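You operate a simulated robot arm through the tools that you are given. There is no shell and no other tool. Be economical: measure what you need, move in short steps, check, and stop when the job is done.

You are at the controls of a simulated robot arm. One attempt, no reset.

## Task
Lock out the strip press and leave it stopped.
Fine: shut the press air valve, vent to nought, slide the valve lock on, try start button one, then start button two; then pressure knob to nought and press the stop button; other knobs stay.

The check looks at the end state, three seconds after you hand in, the way a careful person would. Anything else that was tipped, shoved, dropped, spilled or broken makes it a failure.

## Robot
A 7-joint arm with a two-finger parallel gripper, fixed in place. Base frame: the origin is at the foot of the arm, x ahead of it, y to its left, z up; the work surface is at about z = 0.93. Readings come in m, rad, newtons and seconds.
With the tool pointing down near the work surface it reaches from about 0.3 to 0.68 m from the base axis. Its first joint turns from -1.152 to 1.152 rad. Payload 1.57 kg.
Tool frame: the origin (TCP) lies between the finger pads and is the grasp point; the fingertips stand 0.03 m ahead of it; z points along the fingers, y is the line along which they close. Largest opening 0.11 m; finger width 0.024, thickness 0.012; the body of the gripper, 0.048 by 0.112 m, starts 0.078 m behind the TCP.
Orientation is that of the tool frame in the base frame, as a unit quaternion [w, x, y, z]. With the fingers straight down and closing along the base's y, the tool's x points along the base's -x, its y along +y and its z along -z.

## Interface
- The arm moves only by the tool arm_command. Its argument "motion" is text: rows parted by semicolons, each of 7 numbers parted by spaces: the shift along the tool's x, y, z in m, then the turn, a rotation vector about the tool's x, y, z in rad, then the finger opening in m, from 0 to 0.11. In form: dx dy dz wx wy wz gripper; .... A call has 1 to 20 rows; each row is the pose to reach, as a shift and turn from the pose commanded when the call began, along the tool's axes at that moment. Rows are played at 5 a second. More than 0.05 m and 0.15 rad between two rows, or a gripper value outside its range, and nothing of the call is played. A pose out of reach is approached as far as the arm can. The call stops where the force on the tool passes 50 N (or 10 N more than at its start, if that is more) or the arm is blocked; 0.2 s more then pass. The fingers move at their own pace (about 0.108 m/s each) and stop on an object; they squeeze with about 20 N. The grip force told is the motor's: it shows also when the fingers shut on nothing. Time passes only in rows, and 0.2 s behind the last, so rows that repeat a pose let the fingers close. The reply holds the time, the measured pose of the TCP, the force on the tool along the base axes, the opening and the grip force, in the units named above and with some noise, with the torque about the TCP (base axes, N m) and any sound that the robot's microphone picked up.
- Cameras (640 x 400 px; columns grow to the right, rows downward): "scene" is fixed at [0.168, -0.4046, 1.3924]; the picture's right is [0.70, -0.71, 0.00], its down [-0.49, -0.48, -0.73] and it looks along [0.52, 0.51, -0.69] (base axes); focal length 237 px, centre (320, 200). "wrist" rides on the gripper at [0.07, 0.016, -0.141] in the tool frame; the picture's right is [-0.23, 0.97, 0.00], its down [-0.86, -0.20, -0.48] and it looks along [-0.47, -0.11, 0.88] (tool axes); focal length 222 px, centre (320, 200). There is no depth. A picture from a camera that has moved, and an enlarged one, comes with that camera's place and axes in the base frame and with its lens.
- camera(camera): a new picture of that camera. No time passes.
- inspect(camera, box): a new picture of the part [left, top, right, bottom] of that camera's present view, enlarged. No time passes.
- job_done(): hands the job in; it is judged then, once.

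Work in short steps. Places have to be worked out from the pictures, the camera data and where the tool is seen: move nearer, look again, correct. Check each grasp and each placing, and mend what went wrong. You have 120 turns and 68 pictures in all, those below and enlarged ones among them. Open the gripper and draw the arm clear of the work before you hand the job in, unless the task says otherwise; then end with one line.

The tools are called after "Emit:" as name(argument=value, ...) on one line, values as JSON. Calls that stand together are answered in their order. arm_command: Moves the arm, as the interface text tells. Its arguments: {"type":"object","properties":{"motion":{"type":"string"}},"required":["motion"]} The other tools are called the same way: camera (camera) takes a picture; inspect (camera, box) takes an enlarged picture of a part of a camera's view; job_done () hands the job in.

At the start:

```text
t: 0.0
tcp_pos: [0.3482, -0.2317, 1.2241]
ee_rot: [0.0, -0.001, 1.0, 0.0]
ft_force: [0.4, 0.2, -0.1]
ft_torque: [-0.01, 0.02, 0.0]
finger_gap: 0.1098
grip_force: 0.0
```

scene: 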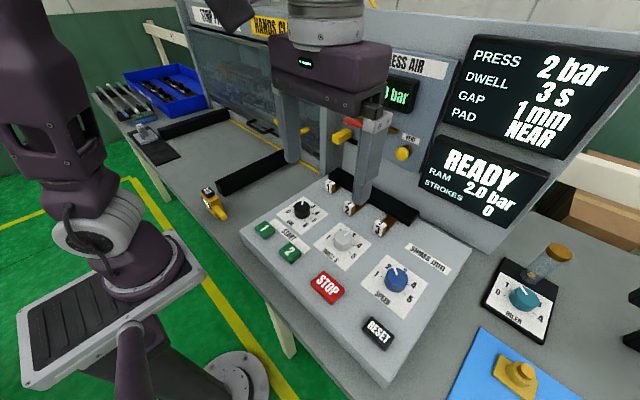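
wrist: 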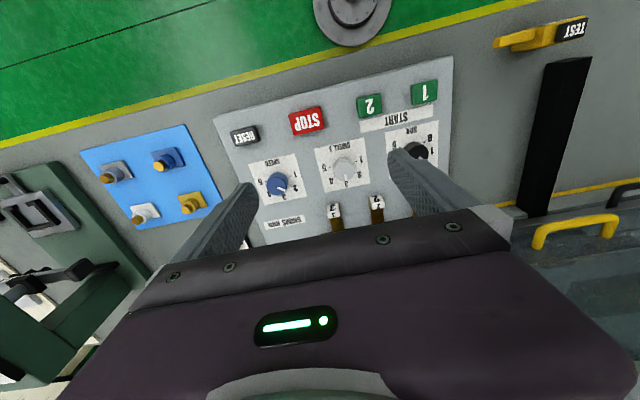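

The views show the press panel, display and air valve behind the gripper. I look closer at the panel and the air valve.

Emit:
inspect(camera="scene", box=[320, 40, 480, 200])

Emit:
inspect(camera="scene", box=[190, 160, 480, 360])

Emit:
inspect(camera="wrist", box=[60, 60, 640, 260])

```text
2.50 times, centred on (400, 120) of scene
camera zoom: at [0.168, -0.4046, 1.3924], right [0.7, -0.71, 0.0], down [-0.49, -0.48, -0.73], along [0.52, 0.51, -0.69], focal length 594 px, centre (120, 400)
```

zoom: 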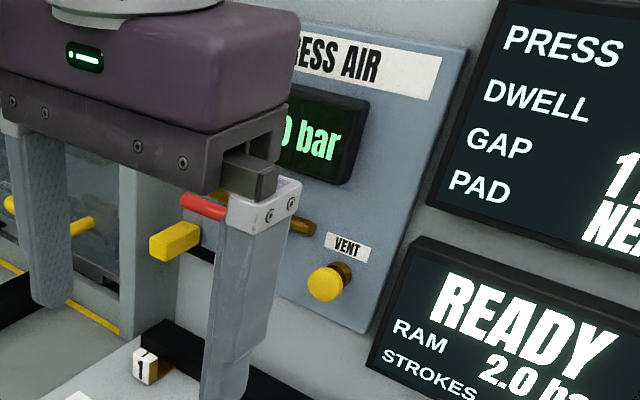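

```text
2.00 times, centred on (335, 260) of scene
camera zoom: at [0.168, -0.4046, 1.3924], right [0.7, -0.71, 0.0], down [-0.49, -0.48, -0.73], along [0.52, 0.51, -0.69], focal length 475 px, centre (290, 80)
```

zoom: 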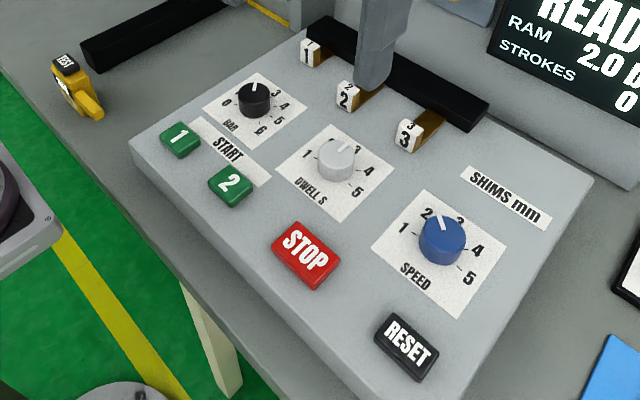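

```text
1.10 times, centred on (350, 160) of wrist
camera zoom: at [0.2798, -0.2155, 1.3674], right [0.23, 0.97, 0.0], down [0.86, -0.2, 0.48], along [0.47, -0.11, -0.88], focal length 245 px, centre (287, 244)
```

zoom: 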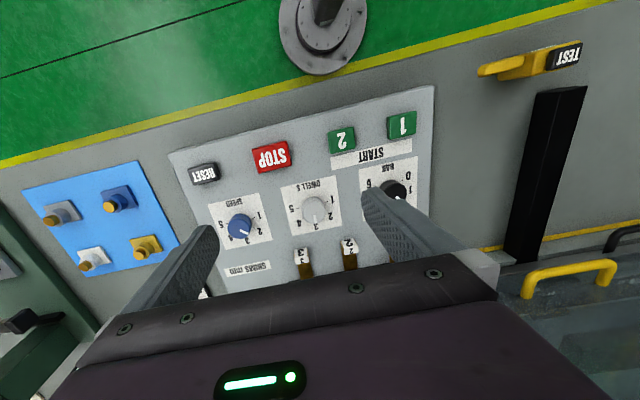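

The gripper hides the air panel, so I slide left (base +y) at the same height to clear the view.

Emit:
arm_command(motion="0 0.04 0 0 0 0 0.11;0 0.08 0 0 0 0 0.11;0 0.12 0 0 0 0 0.11;0 0.16 0 0 0 0 0.11;0 0.20 0 0 0 0 0.11;0 0.24 0 0 0 0 0.11;0 0.28 0 0 0 0 0.05;0 0.32 0 0 0 0 0.0;0 0.32 0 0 0 0 0.0;0 0.32 0 0 0 0 0.0")

Emit:
camera(camera="scene")

Emit:
inspect(camera="scene", box=[310, 20, 470, 220])

```text
t: 2.2
tcp_pos: [0.3494, 0.0882, 1.2233]
ee_rot: [0.0, 0.001, 1.0, 0.0]
ft_force: [0.0, -0.2, -0.5]
ft_torque: [-0.02, -0.01, 0.02]
finger_gap: 0.0001
grip_force: 19.9
```

```text
62 pictures are left
```

scene: 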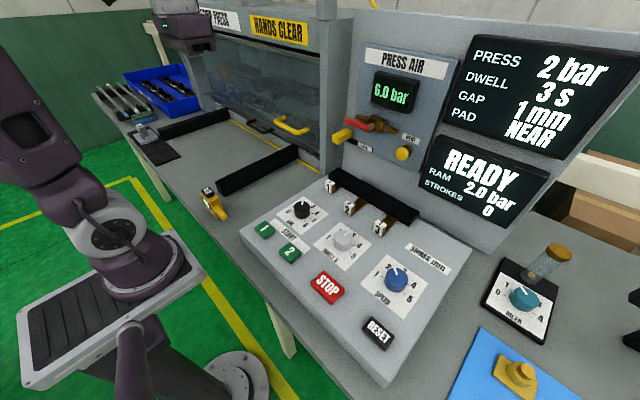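

```text
2.00 times, centred on (390, 120) of scene
camera zoom: at [0.168, -0.4046, 1.3924], right [0.7, -0.71, 0.0], down [-0.49, -0.48, -0.73], along [0.52, 0.51, -0.69], focal length 475 px, centre (180, 360)
```

zoom: 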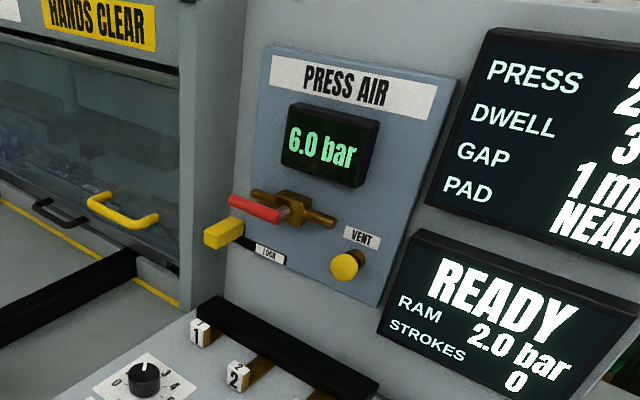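

Lever (red) lies along the brass pipe = open at 6.0 bar; I estimate lever pivot near (0.63,-0.14,1.14), vent (0.62,-0.22,1.11), lock (0.61,-0.05,1.09). I turn the tool to point at the panel, in front of it at x≈0.42.

Emit:
arm_command(motion="-0.006 -0.018 0 0 -0.131 0 0;-0.012 -0.036 0.005 0 -0.262 0 0;-0.018 -0.054 0.01 0 -0.393 0 0;-0.024 -0.072 0.015 0 -0.524 0 0;-0.03 -0.09 0.02 0 -0.655 0 0;-0.036 -0.108 0.025 0 -0.785 0 0;-0.042 -0.126 0.03 0 -0.916 0 0;-0.048 -0.144 0.035 0 -1.047 0 0;-0.054 -0.162 0.04 0 -1.178 0 0;-0.06 -0.18 0.045 0 -1.309 0 0;-0.066 -0.2 0.05 0 -1.44 0 0;-0.07 -0.22 0.06 0 -1.5708 0 0;-0.07 -0.22 0.06 0 -1.5708 0 0")

Emit:
camera(camera="wrist")

Emit:
camera(camera="scene")

```text
t: 5.0
tcp_pos: [0.4261, -0.1753, 1.1889]
ee_rot: [0.707, -0.001, 0.708, 0.001]
ft_force: [0.0, -0.2, -0.6]
ft_torque: [-0.03, 0.01, 0.03]
finger_gap: 0.0
grip_force: 20.2
out of reach, approached as far as the arm can: row 9, 10, 11, 12, 13
```

```text
60 pictures are left
camera wrist: at [0.2848, -0.159, 1.1203], right [0.0, 0.97, 0.23], down [-0.48, -0.2, 0.86], along [0.88, -0.11, 0.47], focal length 222 px, centre (320, 200)
```

wrist: 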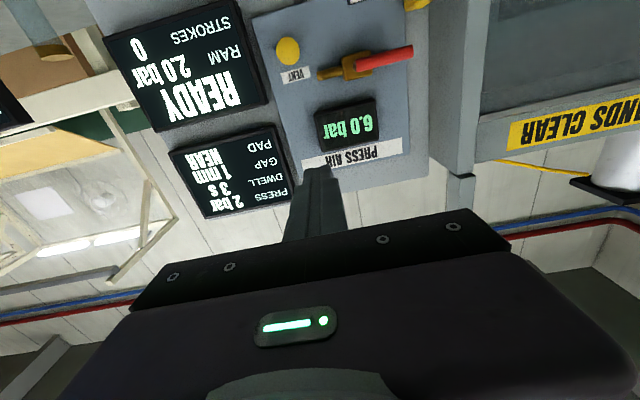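

```text
59 pictures are left
```

scene: 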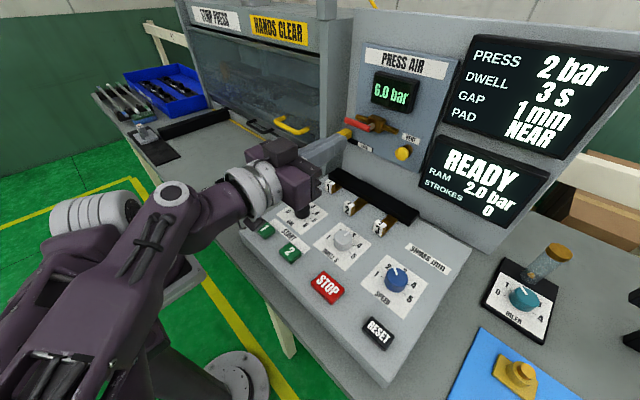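

Triangulated: vent ≈(0.67,-0.197,1.075), lever tip ≈(0.633,-0.038,1.115), pivot y≈-0.115, lock tab ≈(0.64,-0.027,1.067). I lower and advance slightly for a better view of lock and lever.

Emit:
arm_command(motion="0.02 0 0.02 0 0 0 0;0.04 0 0.04 0 0 0 0;0.06 0 0.06 0 0 0 0;0.08 0 0.06 0 0 0 0;0.08 0 0.06 0 0 0 0")

Emit:
camera(camera="wrist")

```text
t: 6.2
tcp_pos: [0.4401, -0.1966, 1.1351]
ee_rot: [0.704, -0.025, 0.709, -0.025]
ft_force: [0.5, 0.2, 0.5]
ft_torque: [-0.04, -0.03, 0.0]
finger_gap: 0.0
grip_force: 20.1
out of reach, approached as far as the arm can: row 1, 2, 3, 4, 5
```

```text
58 pictures are left
camera wrist: at [0.2982, -0.1859, 1.0662], right [0.0, 0.99, 0.16], down [-0.47, -0.14, 0.87], along [0.88, -0.07, 0.47], focal length 222 px, centre (320, 200)
```

wrist: 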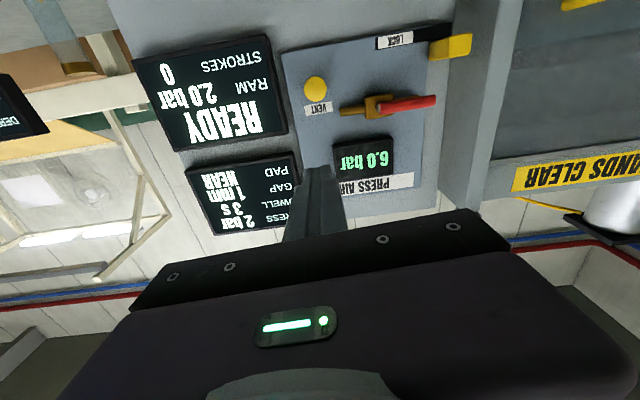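

The arm is at a limit this close in; I look closer at the valve before advancing.

Emit:
inspect(camera="wrist", box=[280, 10, 500, 150])

Emit:
inspect(camera="scene", box=[325, 90, 435, 190])

```text
2.86 times, centred on (390, 80) of wrist
camera zoom: at [0.2982, -0.1859, 1.0662], right [0.0, 0.99, 0.16], down [-0.47, -0.14, 0.87], along [0.88, -0.07, 0.47], focal length 635 px, centre (120, 543)
```

zoom: 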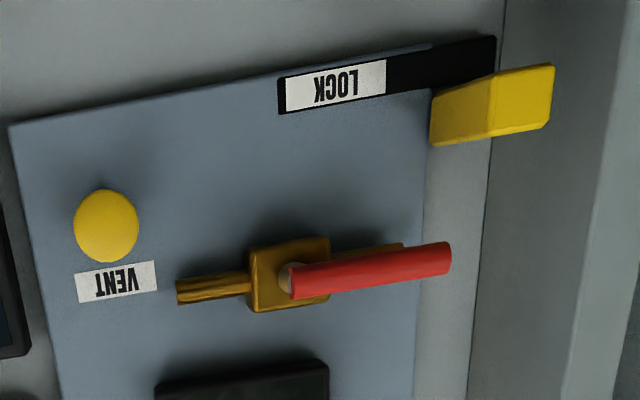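

```text
4.00 times, centred on (380, 140) of scene
camera zoom: at [0.1635, -0.3923, 1.3968], right [0.7, -0.71, 0.01], down [-0.49, -0.49, -0.72], along [0.52, 0.5, -0.69], focal length 950 px, centre (80, 440)
```

zoom: 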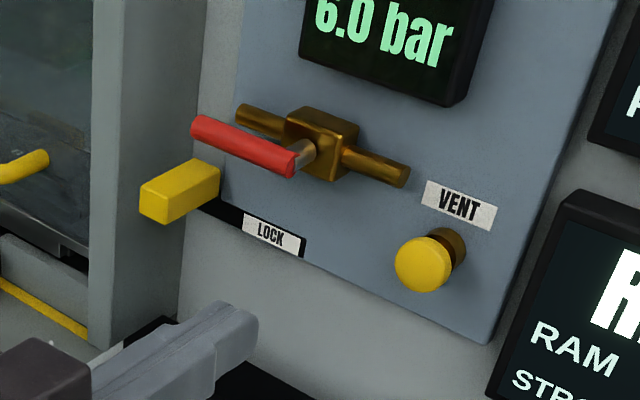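

Lock slides right (toward its label) once lever is turned down; nothing in the lever's downward arc but a near miss with the block. I advance toward x≈0.52 and raise, and see where the arm settles.

Emit:
arm_command(motion="-0.02 0.01 0.02 0 0 0 0;-0.03 0.02 0.04 0 0 0 0;-0.03 0.03 0.06 0 0 0 0;-0.03 0.03 0.06 0 0 0 0")

```text
t: 7.2
tcp_pos: [0.4514, -0.2009, 1.1667]
ee_rot: [0.707, 0.0, 0.707, 0.001]
ft_force: [-0.2, 0.7, 0.6]
ft_torque: [0.03, -0.02, 0.03]
finger_gap: 0.0
grip_force: 20.3
out of reach, approached as far as the arm can: row 1, 2, 3, 4
```

The arm lags; still near a limit. I go on forward and left.

Emit:
arm_command(motion="0 0.02 0.03 0 0 0 0;0 0.04 0.06 0 0 0 0;0 0.06 0.08 0 0 0 0;0 0.06 0.08 0 0 0 0")

Emit:
camera(camera="scene")

```text
t: 8.2
tcp_pos: [0.4594, -0.1824, 1.2108]
ee_rot: [0.706, 0.0, 0.708, 0.002]
ft_force: [1.1, -0.1, -0.1]
ft_torque: [-0.03, 0.03, 0.0]
finger_gap: 0.0
grip_force: 19.9
out of reach, approached as far as the arm can: row 1, 2, 3, 4
```

```text
55 pictures are left
```

scene: 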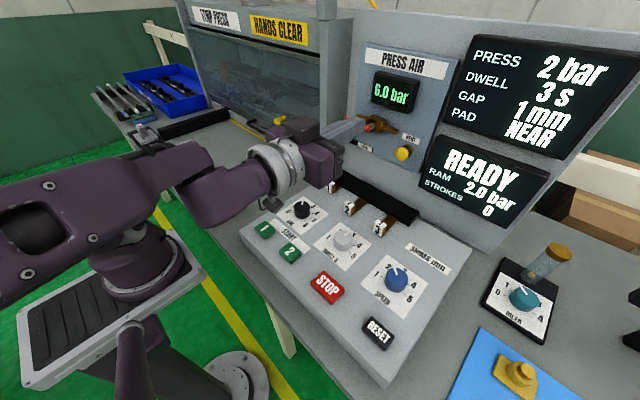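

The elbow has swung out sideways; a full horizontal tool is badly placed. I tilt back to about 45° nose-down, which suffices for pushing.

Emit:
arm_command(motion="0 0 0 0 0.14 0 0;0 0 0 0 0.28 0 0;0 0 0 0 0.42 0 0;0 0 0 0 0.56 0 0;0 0 0 0 0.7 0 0;0 0 0 0 0.785 0 0;0 0 0 0 0.785 0 0")

Emit:
camera(camera="scene")

```text
t: 9.8
tcp_pos: [0.4556, -0.1815, 1.2075]
ee_rot: [0.383, 0.0, 0.924, 0.0]
ft_force: [-0.4, 0.6, 0.2]
ft_torque: [-0.06, 0.0, -0.03]
finger_gap: 0.0
grip_force: 20.0
```

```text
54 pictures are left
```

scene: 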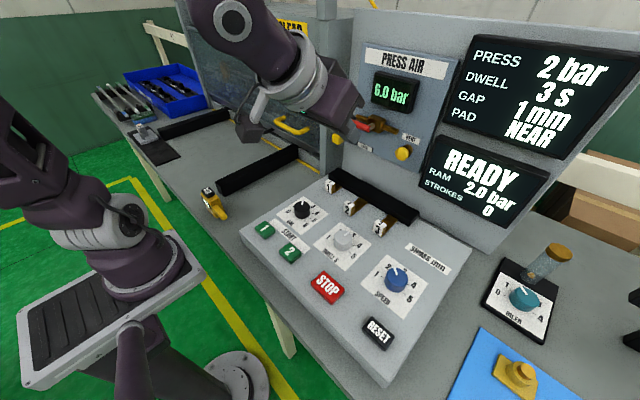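

Good: elbow up, tool at 45°, pose clean. I move toward the lever, staying short of the panel, and look.

Emit:
arm_command(motion="-0.015 0.03 0.012 0 0 0 0;-0.03 0.06 0.023 0 0 0 0;-0.045 0.09 0.035 0 0 0 0;-0.06 0.12 0.046 0 0 0 0;-0.06 0.12 0.046 0 0 0 0")

Emit:
camera(camera="wrist")

```text
t: 11.0
tcp_pos: [0.5297, -0.0626, 1.2172]
ee_rot: [0.382, 0.0, 0.924, 0.0]
ft_force: [-0.3, 0.2, 0.3]
ft_torque: [0.02, 0.02, 0.0]
finger_gap: 0.0
grip_force: 20.0
```

```text
53 pictures are left
camera wrist: at [0.3806, -0.0467, 1.2679], right [0.16, 0.97, 0.16], down [0.27, -0.2, 0.94], along [0.95, -0.11, -0.29], focal length 222 px, centre (320, 200)
```

wrist: 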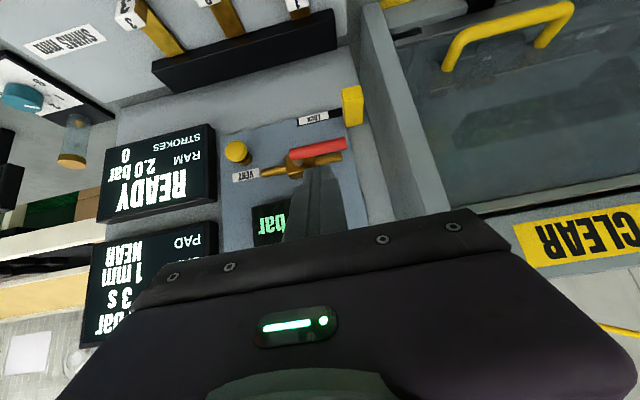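

Lever re-measured: end y≈-0.032, inner end -0.102, z≈1.12, x≈0.633; pipe behind at x≈0.68. I bring the fingertips above the lever at y≈-0.055.

Emit:
arm_command(motion="-0.025 0.004 0.03 0 0 0 0;-0.048 0.008 0.06 0 0 0 0;-0.0495 0.008 0.0933 0 0 0 0;-0.0495 0.008 0.0933 0 0 0 0")

Emit:
inspect(camera="scene", box=[300, 80, 440, 180])

Emit:
inspect(camera="wrist", box=[220, 40, 420, 240])

```text
t: 12.0
tcp_pos: [0.6301, -0.0538, 1.186]
ee_rot: [0.382, -0.001, 0.924, 0.001]
ft_force: [-0.2, 0.2, -0.5]
ft_torque: [0.03, 0.03, 0.03]
finger_gap: 0.0
grip_force: 20.2
```

```text
4.00 times, centred on (370, 130) of scene
camera zoom: at [0.168, -0.4046, 1.3924], right [0.7, -0.71, 0.0], down [-0.49, -0.48, -0.73], along [0.52, 0.51, -0.69], focal length 950 px, centre (120, 480)
```

zoom: 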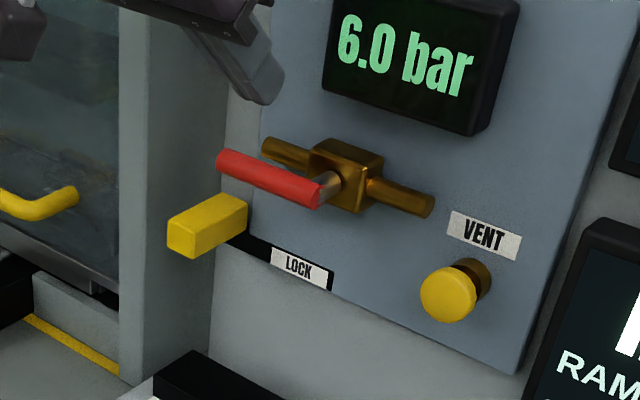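

```text
2.00 times, centred on (320, 140) of wrist
camera zoom: at [0.4808, -0.0374, 1.2381], right [0.16, 0.97, 0.16], down [0.27, -0.2, 0.94], along [0.95, -0.11, -0.29], focal length 444 px, centre (320, 320)
```

zoom: 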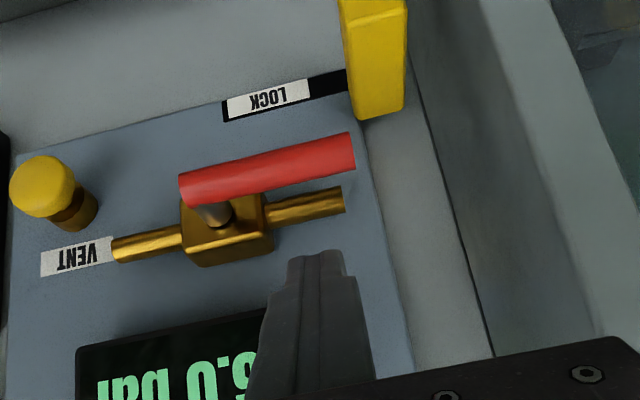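

Pivot refined to about y=-0.095, z=1.125. I push down along the lever's arc.

Emit:
arm_command(motion="0.024 0.004 0.024 0 0 0 0;0.034 0.008 0.034 0 0 0 0;0.043 0.01 0.043 0 0 0 0;0.053 0.006 0.053 0 0 0 0;0.0615 0 0.0615 0 0 0 0;0.068 -0.009 0.068 0 0 0 0;0.0735 -0.021 0.0735 0 0 0 0;0.075 -0.026 0.075 0 0 0 0")

Emit:
inspect(camera="scene", box=[300, 80, 440, 180])

```text
t: 13.8
tcp_pos: [0.6301, -0.0805, 1.0807]
ee_rot: [0.383, -0.001, 0.924, 0.0]
ft_force: [0.8, 0.5, 0.8]
ft_torque: [0.05, 0.0, 0.0]
finger_gap: 0.0
grip_force: 20.2
```

```text
4.00 times, centred on (370, 130) of scene
camera zoom: at [0.168, -0.4046, 1.3924], right [0.7, -0.71, 0.0], down [-0.49, -0.48, -0.73], along [0.52, 0.51, -0.69], focal length 950 px, centre (120, 480)
```

zoom: 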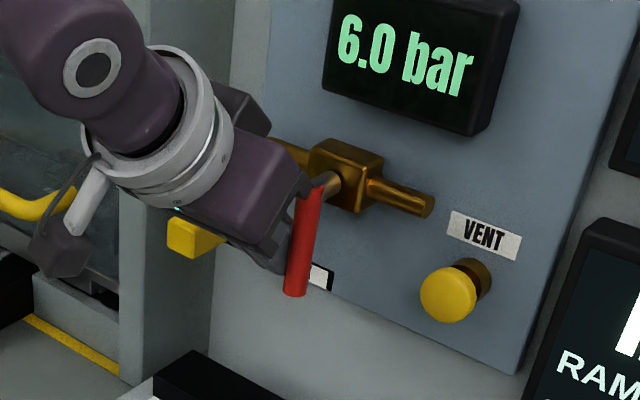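

Lever is nearly vertical. I push further right a bit until the end stop is felt.

Emit:
arm_command(motion="0 -0.006 0 0 0 0 0;0 -0.012 0 0 0 0 0;0 -0.012 0 0 0 0 0")

Emit:
inspect(camera="scene", box=[300, 80, 440, 180])

```text
t: 14.6
tcp_pos: [0.6317, -0.0821, 1.0803]
ee_rot: [0.379, -0.008, 0.925, 0.007]
ft_force: [-4.5, 13.2, 4.3]
ft_torque: [-0.07, -0.02, 0.08]
finger_gap: 0.0
grip_force: 20.0
stopped in row 3: the force on the tool passed its limit at 52 N (the readings are from after the stop); the commanded pose is now the measured one
```

```text
4.00 times, centred on (370, 130) of scene
camera zoom: at [0.1677, -0.4042, 1.3925], right [0.7, -0.71, 0.0], down [-0.49, -0.48, -0.73], along [0.52, 0.51, -0.69], focal length 950 px, centre (120, 480)
```

zoom: 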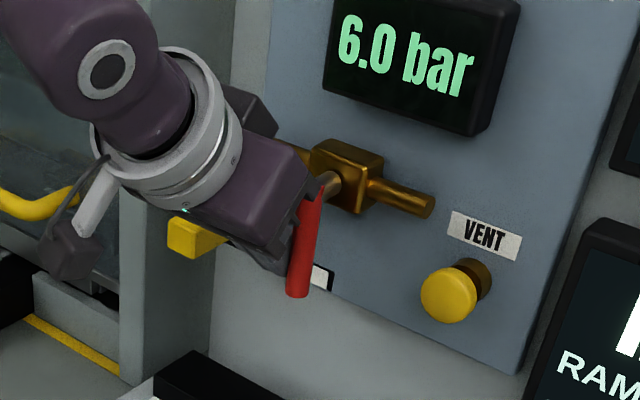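

End stop hit at 52 N: the valve is shut (still 6.0 bar, needs venting). I back off and go to in front of the vent button.

Emit:
arm_command(motion="0 0.012 0 0 0 0 0;0 0.012 -0.04 0 0 0 0;0 0 -0.08 0 0 0 0;0 -0.04 -0.08 0 0 0 0;0 -0.08 -0.08 0 0 0 0;0.008 -0.114 -0.06 0 0 0 0;0.017 -0.114 -0.033 0 0 0 0;0.017 -0.114 -0.033 0 0 0 0")

Emit:
inspect(camera="wrist", box=[220, 20, 420, 220])

Emit:
inspect(camera="scene", box=[300, 80, 440, 180])

```text
t: 16.4
tcp_pos: [0.5999, -0.1968, 1.09]
ee_rot: [0.38, -0.006, 0.925, 0.005]
ft_force: [0.1, 1.1, 0.4]
ft_torque: [0.0, 0.01, -0.03]
finger_gap: 0.0003
grip_force: 20.1
```

```text
2.00 times, centred on (320, 120) of wrist
camera zoom: at [0.451, -0.1825, 1.1426], right [0.15, 0.98, 0.16], down [0.27, -0.2, 0.94], along [0.95, -0.09, -0.3], focal length 444 px, centre (320, 360)
```

zoom: 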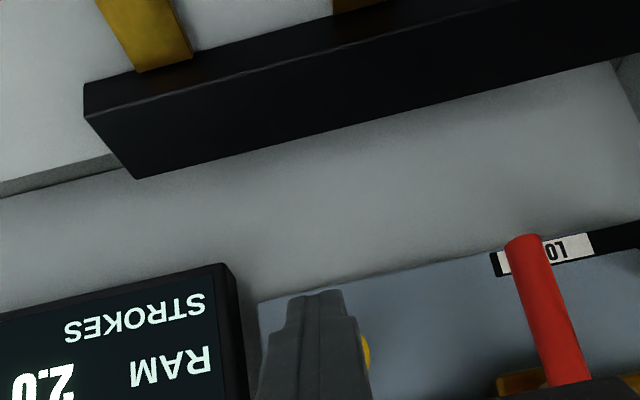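

```text
4.00 times, centred on (370, 130) of scene
camera zoom: at [0.168, -0.4046, 1.3924], right [0.7, -0.71, 0.0], down [-0.49, -0.48, -0.73], along [0.52, 0.51, -0.69], focal length 950 px, centre (120, 480)
```

zoom: 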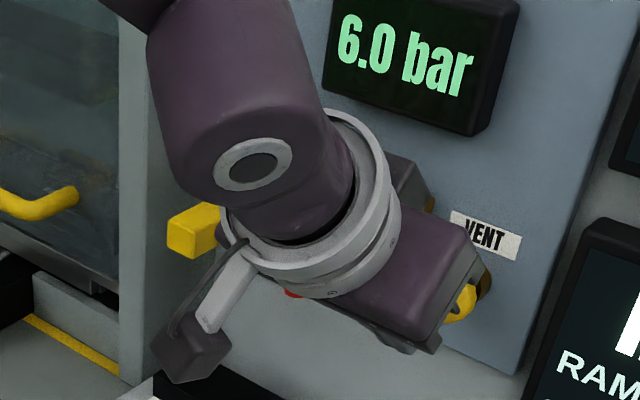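

Nearly aligned on the vent (centre y≈-0.191). I push straight +x in small steps and hold.

Emit:
arm_command(motion="-0.01 0.005 0.01 0 0 0 0;-0.02 0.005 0.02 0 0 0 0;-0.024 0.005 0.024 0 0 0 0;-0.027 0.005 0.027 0 0 0 0;-0.03 0.005 0.03 0 0 0 0;-0.03 0.005 0.03 0 0 0 0;-0.03 0.005 0.03 0 0 0 0")

Emit:
inspect(camera="scene", box=[300, 80, 440, 180])

```text
t: 17.7
tcp_pos: [0.6355, -0.1937, 1.0884]
ee_rot: [0.374, -0.005, 0.927, 0.007]
ft_force: [-109.3, 12.4, 69.7]
ft_torque: [-0.39, 0.86, -0.3]
finger_gap: 0.0
grip_force: 20.0
heard: click
stopped in row 6: the force on the tool passed its limit at 51 N (the readings are from after the stop); the commanded pose is now the measured one
```

```text
4.00 times, centred on (370, 130) of scene
camera zoom: at [0.166, -0.4042, 1.3927], right [0.7, -0.71, 0.0], down [-0.49, -0.48, -0.73], along [0.52, 0.51, -0.69], focal length 950 px, centre (120, 480)
```

zoom: 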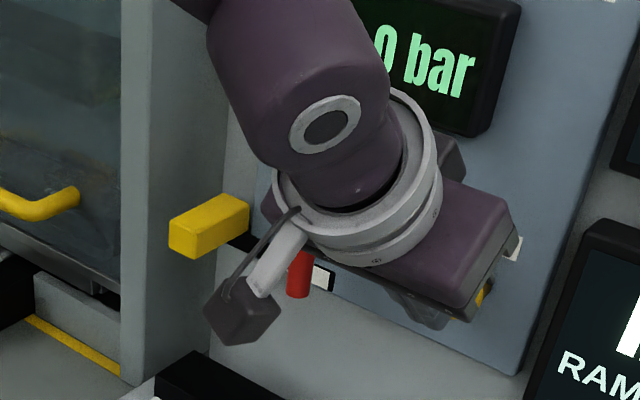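

Click heard, button bottomed. I ease back ~3 mm to cut the force and hold it for a couple of seconds.

Emit:
arm_command(motion="0.002 0 -0.002 0 0 0 0;0.002 0 -0.002 0 0 0 0;0.002 0 -0.002 0 0 0 0;0.002 0 -0.002 0 0 0 0;0.002 0 -0.002 0 0 0 0;0.002 0 -0.002 0 0 0 0;0.002 0 -0.002 0 0 0 0;0.002 0 -0.002 0 0 0 0;0.002 0 -0.002 0 0 0 0;0.002 0 -0.002 0 0 0 0")

Emit:
inspect(camera="scene", box=[300, 60, 440, 160])

```text
t: 19.9
tcp_pos: [0.6348, -0.1937, 1.0871]
ee_rot: [0.377, -0.006, 0.926, 0.006]
ft_force: [-9.6, -0.2, -5.8]
ft_torque: [0.04, 0.33, -0.01]
finger_gap: 0.0
grip_force: 20.1
```

```text
4.00 times, centred on (370, 110) of scene
camera zoom: at [0.1678, -0.4046, 1.3924], right [0.7, -0.71, 0.0], down [-0.49, -0.48, -0.73], along [0.52, 0.51, -0.69], focal length 950 px, centre (120, 560)
```

zoom: 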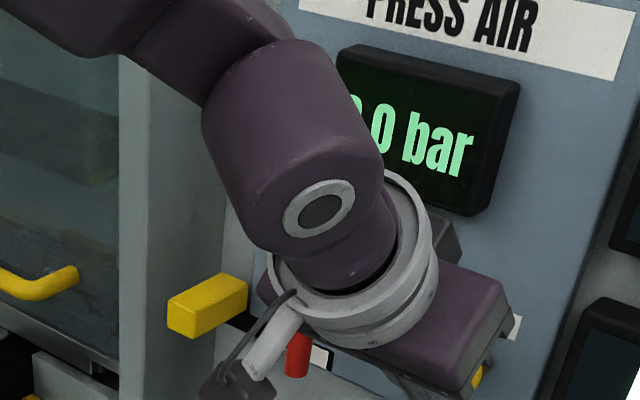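

Pressure falling/at zero but partly hidden. I retreat and go to a viewing pose facing the lock.

Emit:
arm_command(motion="0.02 0 -0.02 0 0 0 0;0.03 0.02 -0.05 0 0 0 0;0.03 0.05 -0.08 0 0 0 0;0.03 0.09 -0.105 0 0 0 0;0.03 0.134 -0.119 0 0 0 0.03;0.03 0.134 -0.119 0 0 0 0.06")

Emit:
camera(camera="scene")

Emit:
inspect(camera="wrist", box=[240, 20, 440, 220])

```text
t: 21.3
tcp_pos: [0.5315, -0.065, 1.1527]
ee_rot: [0.377, -0.005, 0.926, 0.006]
ft_force: [0.4, 0.4, -0.2]
ft_torque: [0.04, -0.02, 0.01]
finger_gap: 0.0602
grip_force: 0.0
```

```text
44 pictures are left
```

scene: 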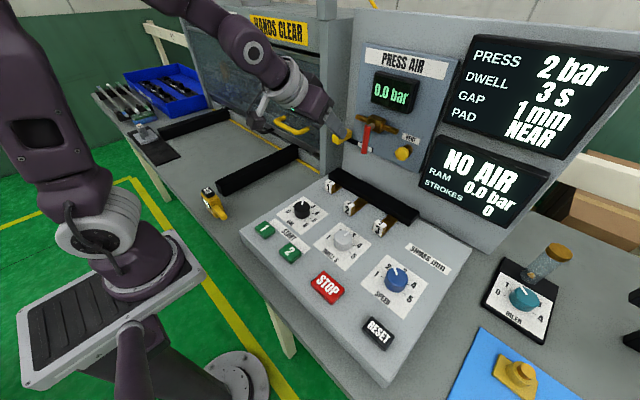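

```text
2.00 times, centred on (340, 120) of wrist
camera zoom: at [0.3837, -0.0503, 1.2067], right [0.15, 0.97, 0.17], down [0.28, -0.2, 0.94], along [0.95, -0.09, -0.3], focal length 444 px, centre (280, 360)
```

zoom: 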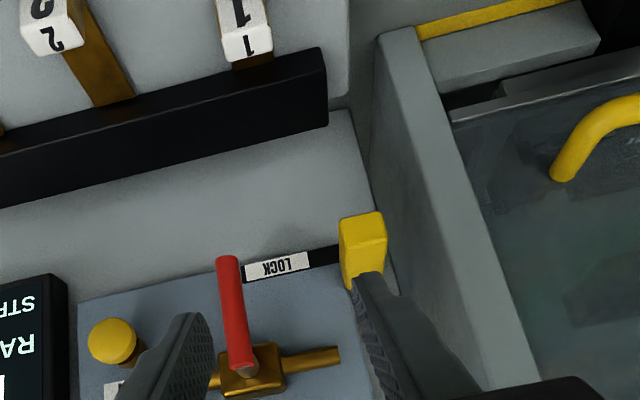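

0.0 bar and "NO AIR": vented. The lock block spans y≈-0.024..0.005 with a post side at y≈0.018, so the gap beside it is too tight for a finger; I'll grip it top and bottom instead with the tool nearly level. First pitch up in free space.

Emit:
arm_command(motion="0 0 0 0 -0.14 0 0.06;0 0 0 0 -0.28 0 0.06;0 0 0 0 -0.42 0 0.06;0 0 0 0 -0.56 0 0.06;0 0 0 0 -0.56 0 0.06")

```text
t: 22.5
tcp_pos: [0.541, -0.061, 1.1562]
ee_rot: [0.618, -0.004, 0.786, 0.008]
ft_force: [0.8, -0.5, 1.0]
ft_torque: [0.0, 0.0, -0.01]
finger_gap: 0.0597
grip_force: 0.1
out of reach, approached as far as the arm can: row 2, 4, 5
```

13.6° below level is nearly reachable. Now roll -90° about the tool axis so the fingers close vertically.

Emit:
arm_command(motion="0 0 0.005 0 0 -0.14 0.06;0 0 0.01 0 0 -0.28 0.06;0 0 0.01 0 0 -0.42 0.06;0 0 0.01 0 0 -0.56 0.06;0 0 0.01 0 0 -0.7 0.06;0 0 0.01 0 0 -0.84 0.06;0 0 0.01 0 0 -0.98 0.06;0 0 0.01 0 0 -1.12 0.06;0 0 0.01 0 0 -1.26 0.06;0 0 0.01 0 0 -1.4 0.06;0 0 0.01 0 0 -1.54 0.06;0 0 0.01 0 0 -1.571 0.06;0 0 0.01 0 0 -1.571 0.06")

Emit:
camera(camera="wrist")

```text
t: 25.3
tcp_pos: [0.5499, -0.0601, 1.1525]
ee_rot: [-0.442, 0.559, -0.553, 0.432]
ft_force: [0.5, 0.4, 0.5]
ft_torque: [0.0, 0.03, 0.01]
finger_gap: 0.06
grip_force: 0.0
```

```text
42 pictures are left
camera wrist: at [0.4106, -0.1325, 1.1722], right [-0.23, 0.23, -0.94], down [-0.43, 0.85, 0.31], along [0.87, 0.48, -0.1], focal length 222 px, centre (320, 200)
```

wrist: 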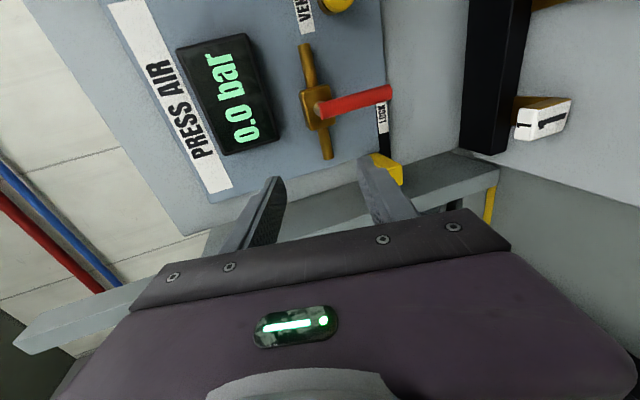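

The gripper is now rolled with fingers closing vertically. I move lower and left toward the block for a clearer view.

Emit:
arm_command(motion="-0.01 0.02 0 0 0 0 0.06;-0.02 0.04 0.004 0 0 0 0.06;-0.03 0.058 0.004 0 0 0 0.06;-0.03 0.058 0.004 0 0 0 0.06")

Emit:
inspect(camera="wrist", box=[220, 50, 500, 250])

Emit:
inspect(camera="scene", box=[260, 80, 440, 200])

```text
t: 26.3
tcp_pos: [0.549, -0.0395, 1.0988]
ee_rot: [-0.442, 0.559, -0.553, 0.432]
ft_force: [0.1, 0.1, -0.8]
ft_torque: [0.0, 0.03, 0.01]
finger_gap: 0.0601
grip_force: 0.0
out of reach, approached as far as the arm can: row 2, 3, 4
```

```text
2.00 times, centred on (360, 150) of wrist
camera zoom: at [0.4089, -0.1108, 1.1176], right [-0.23, 0.23, -0.95], down [-0.43, 0.85, 0.31], along [0.87, 0.48, -0.1], focal length 444 px, centre (240, 300)
```

zoom: 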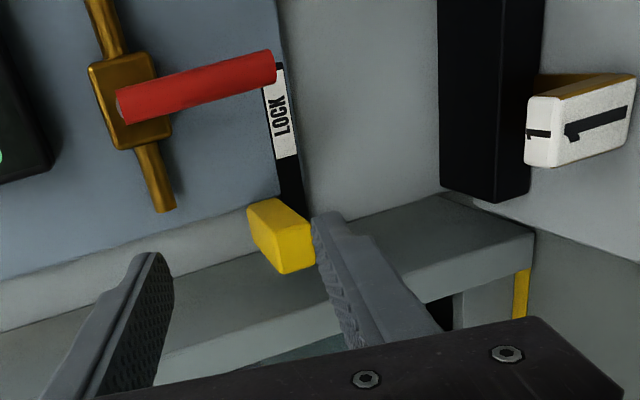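

```text
3.33 times, centred on (350, 140) of scene
camera zoom: at [0.168, -0.4046, 1.3924], right [0.7, -0.71, 0.0], down [-0.49, -0.48, -0.73], along [0.52, 0.51, -0.69], focal length 791 px, centre (220, 400)
```

zoom: 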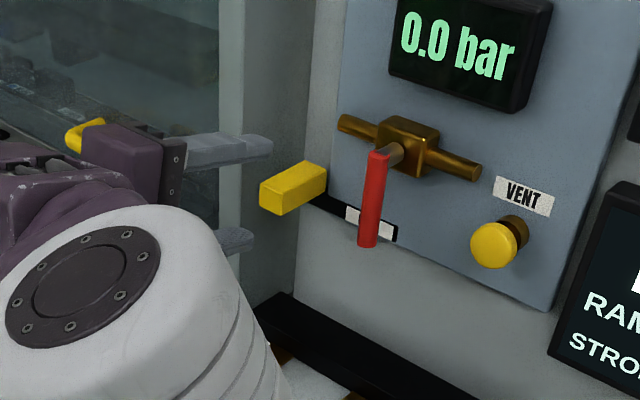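

I enlarge the block for exact corners.

Emit:
inspect(camera="wrist", box=[320, 70, 400, 195])

Emit:
inspect(camera="scene", box=[325, 120, 385, 160])

```text
3.20 times, centred on (360, 132) of wrist
camera zoom: at [0.4089, -0.1108, 1.1176], right [-0.23, 0.23, -0.95], down [-0.43, 0.85, 0.31], along [0.87, 0.48, -0.1], focal length 711 px, centre (192, 416)
```

zoom: 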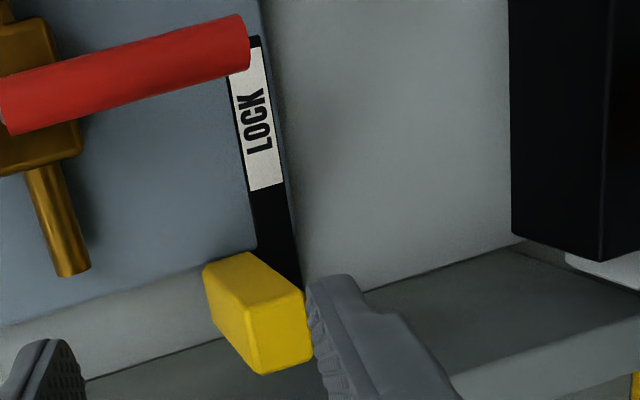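

```text
10.00 times, centred on (355, 140) of scene
camera zoom: at [0.168, -0.4046, 1.3924], right [0.7, -0.71, 0.0], down [-0.49, -0.48, -0.73], along [0.52, 0.51, -0.69], focal length 2374 px, centre (-30, 800)
```

zoom: 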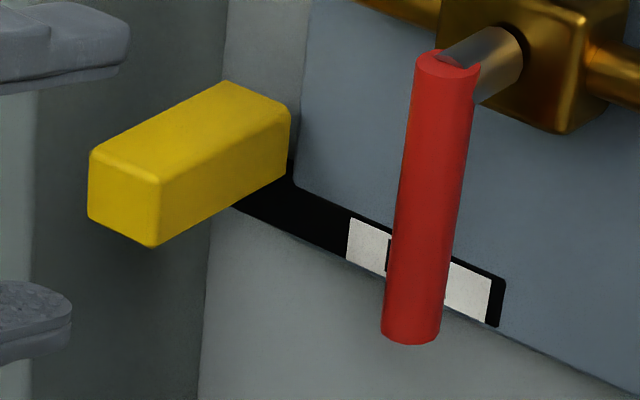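

Block solved: x 0.624–0.68, y -0.024..0.001, z≈1.048–1.07. I go to a pre-grasp in front of it at (0.58,-0.015,1.062).

Emit:
arm_command(motion="-0.008 0.009 0.013 0 0 0 0.06;-0.016 0.019 0.026 0 0 0 0.06;-0.0245 0.029 0.038 0 0 0 0.06;-0.0245 0.029 0.038 0 0 0 0.06")

```text
t: 27.3
tcp_pos: [0.5802, -0.0122, 1.0607]
ee_rot: [-0.443, 0.559, -0.553, 0.432]
ft_force: [-0.1, 0.2, 0.9]
ft_torque: [0.01, -0.02, 0.02]
finger_gap: 0.06
grip_force: 0.1
```

Pre-grasp reached accurately. Advance 5.5 cm onto the block.

Emit:
arm_command(motion="0.002 -0.005 0.02 0 0 0 0.06;0.002 -0.009 0.037 0 0 0 0.06;0.002 -0.013 0.0535 0 0 0 0.06;0.002 -0.013 0.0535 0 0 0 0.06")

Emit:
inspect(camera="wrist", box=[220, 50, 500, 250])

```text
t: 28.3
tcp_pos: [0.6336, -0.0135, 1.0599]
ee_rot: [-0.443, 0.558, -0.553, 0.432]
ft_force: [-0.4, 0.8, -0.5]
ft_torque: [0.01, 0.02, 0.02]
finger_gap: 0.06
grip_force: 0.0
```

```text
2.00 times, centred on (360, 150) of wrist
camera zoom: at [0.4942, -0.0848, 1.0777], right [-0.23, 0.23, -0.94], down [-0.43, 0.85, 0.31], along [0.87, 0.48, -0.1], focal length 444 px, centre (240, 300)
```

zoom: 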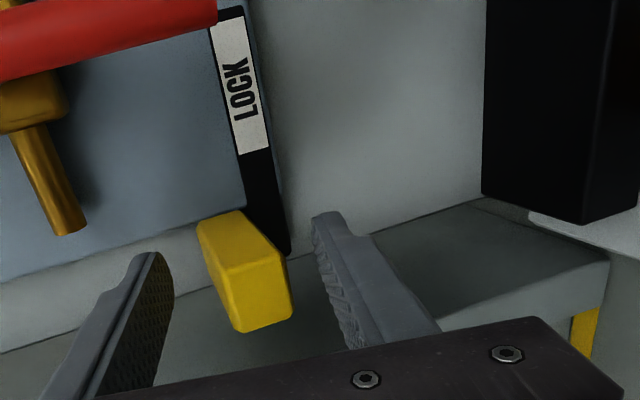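

Block sits between the fingers, centred. Close the gripper.

Emit:
arm_command(motion="0 0 0 0 0 0 0.04;0 0 0 0 0 0 0.02;0 0 0 0 0 0 0.01;0 0 0 0 0 0 0.01")

```text
t: 29.3
tcp_pos: [0.6328, -0.0116, 1.0573]
ee_rot: [-0.441, 0.56, -0.554, 0.43]
ft_force: [-2.2, -0.8, -26.4]
ft_torque: [-0.25, -1.04, 0.09]
finger_gap: 0.0314
grip_force: 39.9
```

Gripped. Now slide the lock right (tool +x = base -y) in small steps.

Emit:
arm_command(motion="0.006 0 0 0 0 0 0.01;0.012 0 0 0 0 0 0.01;0.02 0 0 0 0 0 0.01;0.028 0 0 0 0 0 0.01;0.036 0 0 0 0 0 0.01;0.036 0 0 0 0 0 0.01")

Emit:
inspect(camera="scene", box=[290, 90, 430, 180])

```text
t: 30.7
tcp_pos: [0.6335, -0.0508, 1.0579]
ee_rot: [-0.44, 0.561, -0.556, 0.427]
ft_force: [-9.7, -0.5, -43.9]
ft_torque: [-0.25, -0.74, -0.54]
finger_gap: 0.0315
grip_force: 40.6
```

```text
4.44 times, centred on (360, 135) of scene
camera zoom: at [0.1685, -0.4047, 1.3923], right [0.7, -0.71, 0.0], down [-0.49, -0.48, -0.73], along [0.52, 0.51, -0.69], focal length 1055 px, centre (142, 489)
```

zoom: 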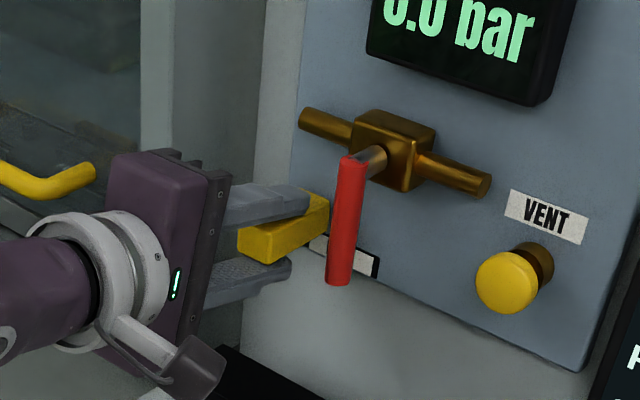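

The block slides along. I continue, easing down 1.5 mm to relieve vertical force, until the stop/lever.

Emit:
arm_command(motion="0.004 0.0015 0 0 0 0 0.01;0.01 0.0015 0 0 0 0 0.01;0.015 0.0015 0 0 0 0 0.01;0.02 0.0015 0 0 0 0 0.01;0.026 0.0015 0 0 0 0 0.01;0.026 0.0015 0 0 0 0 0.01")

Emit:
inspect(camera="scene", box=[290, 90, 430, 180])

```text
t: 32.1
tcp_pos: [0.633, -0.0741, 1.057]
ee_rot: [-0.442, 0.56, -0.554, 0.43]
ft_force: [-2.7, 4.6, -31.5]
ft_torque: [-0.14, -0.93, -0.04]
finger_gap: 0.0311
grip_force: 40.0
```

```text
4.44 times, centred on (360, 135) of scene
camera zoom: at [0.1685, -0.4045, 1.3923], right [0.7, -0.71, 0.0], down [-0.49, -0.48, -0.73], along [0.52, 0.51, -0.69], focal length 1055 px, centre (142, 489)
```

zoom: 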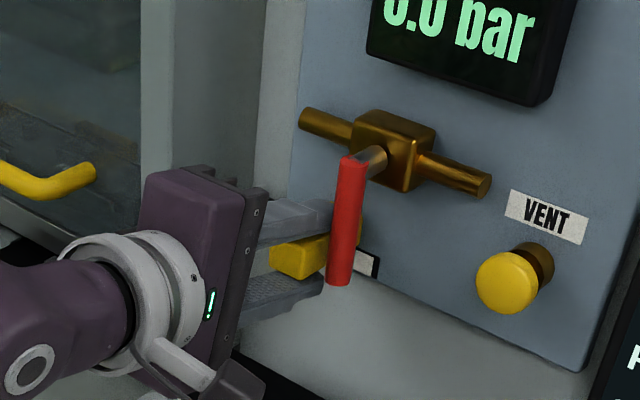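

Nearly at the lever with no stop felt; push a bit further until resistance or click.

Emit:
arm_command(motion="0.004 0 0 0 0 0 0.01;0.008 0 0 0 0 0 0.01;0.012 0 0 0 0 0 0.01;0.016 0 0 0 0 0 0.01;0.016 0 0 0 0 0 0.01")

Emit:
inspect(camera="scene", box=[290, 90, 430, 180])

Emit:
inspect(camera="wrist", box=[220, 50, 500, 250])

```text
t: 32.9
tcp_pos: [0.6346, -0.0797, 1.057]
ee_rot: [-0.445, 0.566, -0.549, 0.425]
ft_force: [-4.8, 8.0, -1.8]
ft_torque: [-0.24, -1.33, 0.2]
finger_gap: 0.0315
grip_force: 40.3
stopped in row 3: the force on the tool passed its limit at 52 N (the readings are from after the stop); the commanded pose is now the measured one
```

```text
4.44 times, centred on (360, 135) of scene
camera zoom: at [0.1678, -0.4044, 1.3925], right [0.7, -0.71, 0.0], down [-0.49, -0.48, -0.73], along [0.52, 0.51, -0.69], focal length 1055 px, centre (142, 489)
```

zoom: 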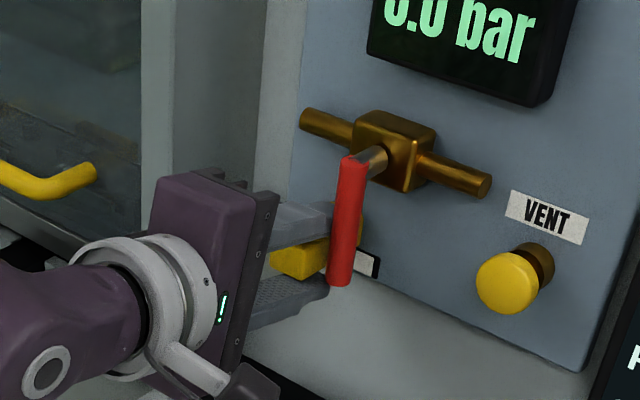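

```text
2.00 times, centred on (360, 150) of wrist
camera zoom: at [0.4956, -0.1546, 1.0766], right [-0.25, 0.23, -0.94], down [-0.44, 0.84, 0.32], along [0.86, 0.5, -0.11], focal length 444 px, centre (240, 300)
```

zoom: 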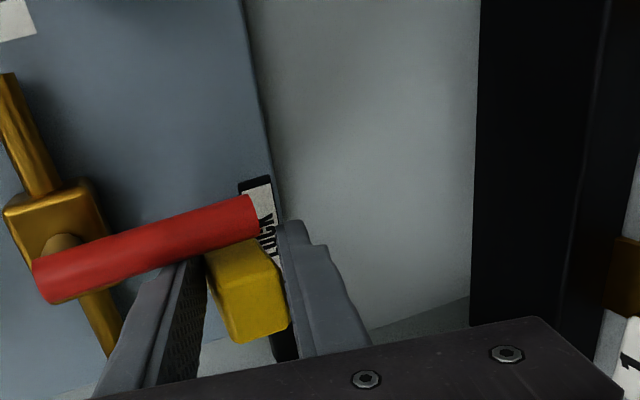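

Stop felt: the block is against the closed lever. Release, back away and check.

Emit:
arm_command(motion="-0.002 0 0 0 0 0 0.03;-0.004 0 0 0 0 0 0.06;-0.004 0 0 0 0 0 0.06;-0.004 0 -0.03 0 0 0 0.06;-0.004 0 -0.06 0 0 0 0.06;-0.004 0 -0.06 0 0 0 0.06")

Emit:
inspect(camera="scene", box=[290, 90, 430, 180])

Emit:
inspect(camera="wrist", box=[220, 50, 500, 250])

```text
t: 34.3
tcp_pos: [0.573, -0.0795, 1.0718]
ee_rot: [-0.443, 0.565, -0.551, 0.425]
ft_force: [0.0, 0.5, 0.3]
ft_torque: [-0.01, -0.01, 0.02]
finger_gap: 0.0599
grip_force: 0.1
```

```text
4.44 times, centred on (360, 135) of scene
camera zoom: at [0.168, -0.4046, 1.3924], right [0.7, -0.71, 0.0], down [-0.49, -0.48, -0.73], along [0.52, 0.51, -0.69], focal length 1055 px, centre (142, 489)
```

zoom: 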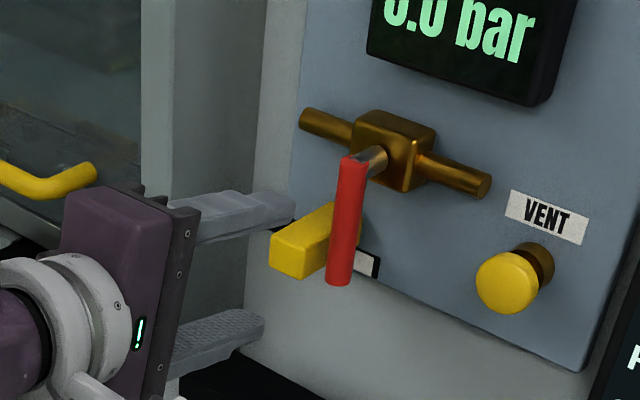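

```text
2.00 times, centred on (360, 150) of wrist
camera zoom: at [0.4351, -0.154, 1.0908], right [-0.25, 0.23, -0.94], down [-0.44, 0.84, 0.32], along [0.86, 0.49, -0.11], focal length 444 px, centre (240, 300)
```

zoom: 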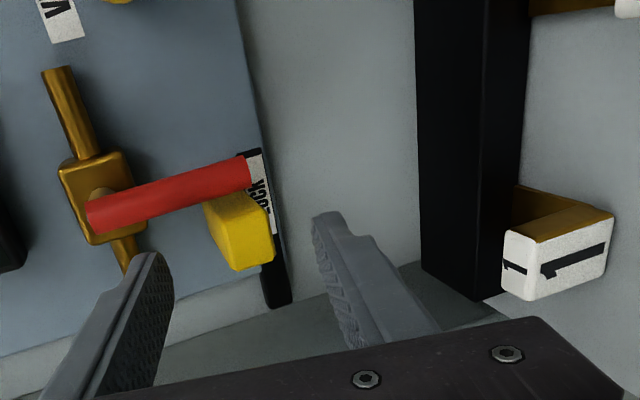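

Lock sits hard against the shut lever. I withdraw upward and roll the gripper back, then turn it down.

Emit:
arm_command(motion="0 -0.03 -0.02 0 0 0 0.03;0 -0.06 -0.03 0 0 0 0;0 -0.08 -0.04 0 0 0.14 0;0 -0.09 -0.04 0 0 0.28 0;0 -0.09 -0.04 0 0 0.42 0;0 -0.09 -0.04 0 0 0.56 0;0 -0.09 -0.04 0 0 0.7 0;0 -0.09 -0.04 0 0 0.84 0;0 -0.09 -0.04 0 0 0.98 0;0 -0.09 -0.04 0 0 1.12 0;0 -0.09 -0.04 0 0 1.26 0;0 -0.09 -0.04 0 0 1.4 0;0 -0.09 -0.04 0 0 1.54 0;0 -0.09 -0.04 0 0 1.571 0;0 -0.09 -0.04 0 0 1.571 0")

```text
t: 37.5
tcp_pos: [0.5579, -0.0799, 1.1689]
ee_rot: [0.614, -0.009, 0.789, 0.013]
ft_force: [-0.2, -0.1, -0.6]
ft_torque: [-0.02, 0.02, 0.01]
finger_gap: 0.0
grip_force: 20.6
```

Now pitch back to straight down while drawing back and over the panel.

Emit:
arm_command(motion="-0.004 -0.01 -0.012 0 0.14 0 0;-0.008 -0.02 -0.024 0 0.28 0 0;-0.012 -0.03 -0.036 0 0.42 0 0;-0.016 -0.04 -0.048 0 0.56 0 0;-0.02 -0.05 -0.06 0 0.7 0 0;-0.024 -0.06 -0.072 0 0.84 0 0;-0.028 -0.07 -0.084 0 0.98 0 0;-0.03 -0.08 -0.096 0 1.12 0 0;-0.032 -0.09 -0.106 0 1.26 0 0;-0.034 -0.1 -0.112 0 1.323 0 0;-0.034 -0.1 -0.112 0 1.323 0 0")

Emit:
camera(camera="wrist")

Emit:
camera(camera="scene")

```text
t: 39.9
tcp_pos: [0.4622, -0.186, 1.2282]
ee_rot: [-0.001, -0.015, 1.0, 0.005]
ft_force: [0.4, -0.4, 0.8]
ft_torque: [0.01, 0.02, 0.04]
finger_gap: 0.0
grip_force: 20.2
```

```text
30 pictures are left
camera wrist: at [0.3928, -0.1728, 1.3704], right [0.2, 0.98, 0.01], down [0.86, -0.18, 0.48], along [0.47, -0.09, -0.88], focal length 222 px, centre (320, 200)
```

wrist: 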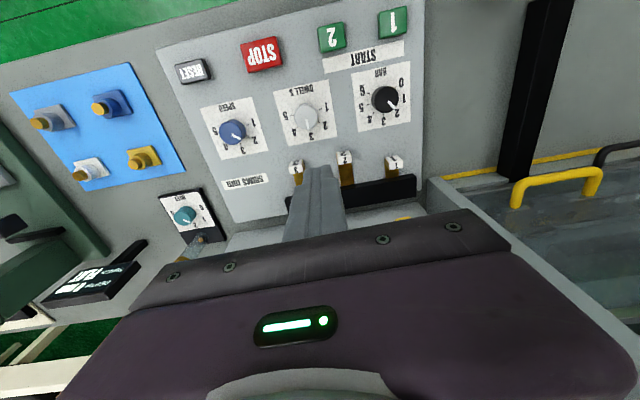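

```text
29 pictures are left
```

scene: 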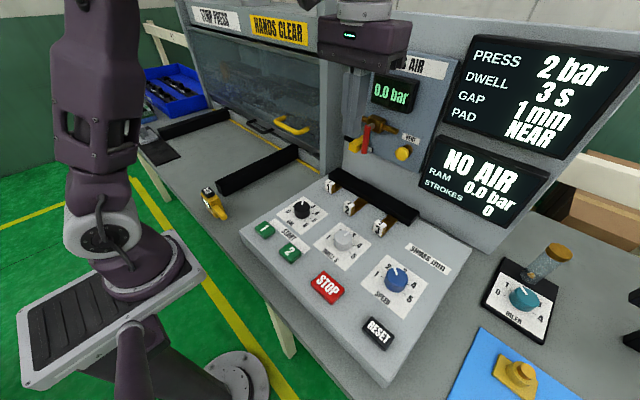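

Triangulated: start 1 ≈(0.340,-0.046), start 2 ≈(0.340,-0.140), stop ≈(0.340,-0.256), bar knob ≈(0.442,-0.070), z≈0.94–0.96. Move above start 1 at TCP z≈1.07.

Emit:
arm_command(motion="0.03 0.035 0.04 0 0 0 0;0.06 0.07 0.08 0 0 0 0;0.09 0.105 0.11 0 0 0 0;0.112 0.142 0.14 0 0 0 0;0.118 0.142 0.158 0 0 0 0;0.118 0.142 0.158 0 0 0 0")

Emit:
camera(camera="wrist")

Emit:
inspect(camera="scene", box=[220, 150, 380, 270])

```text
refused: row 1 steps farther than a row can; nothing moved
```

```text
28 pictures are left
camera wrist: at [0.3928, -0.1728, 1.3704], right [0.2, 0.98, 0.01], down [0.86, -0.18, 0.48], along [0.47, -0.09, -0.88], focal length 222 px, centre (320, 200)
```

wrist: 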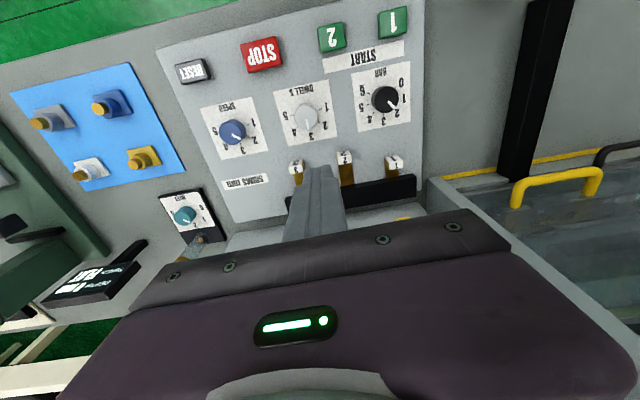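

```text
3.33 times, centred on (300, 210) of scene
camera zoom: at [0.168, -0.4046, 1.3924], right [0.7, -0.71, 0.0], down [-0.49, -0.48, -0.73], along [0.52, 0.51, -0.69], focal length 791 px, centre (387, 167)
```

zoom: 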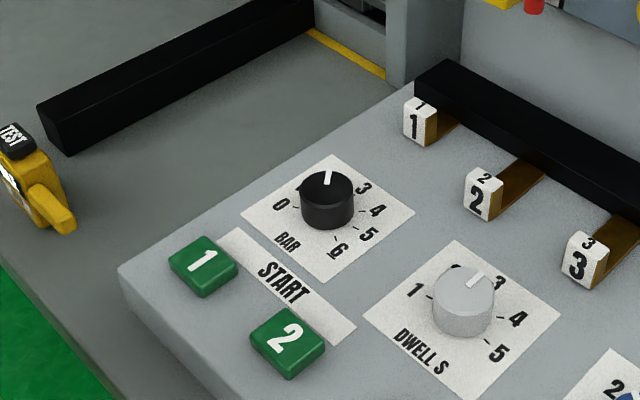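

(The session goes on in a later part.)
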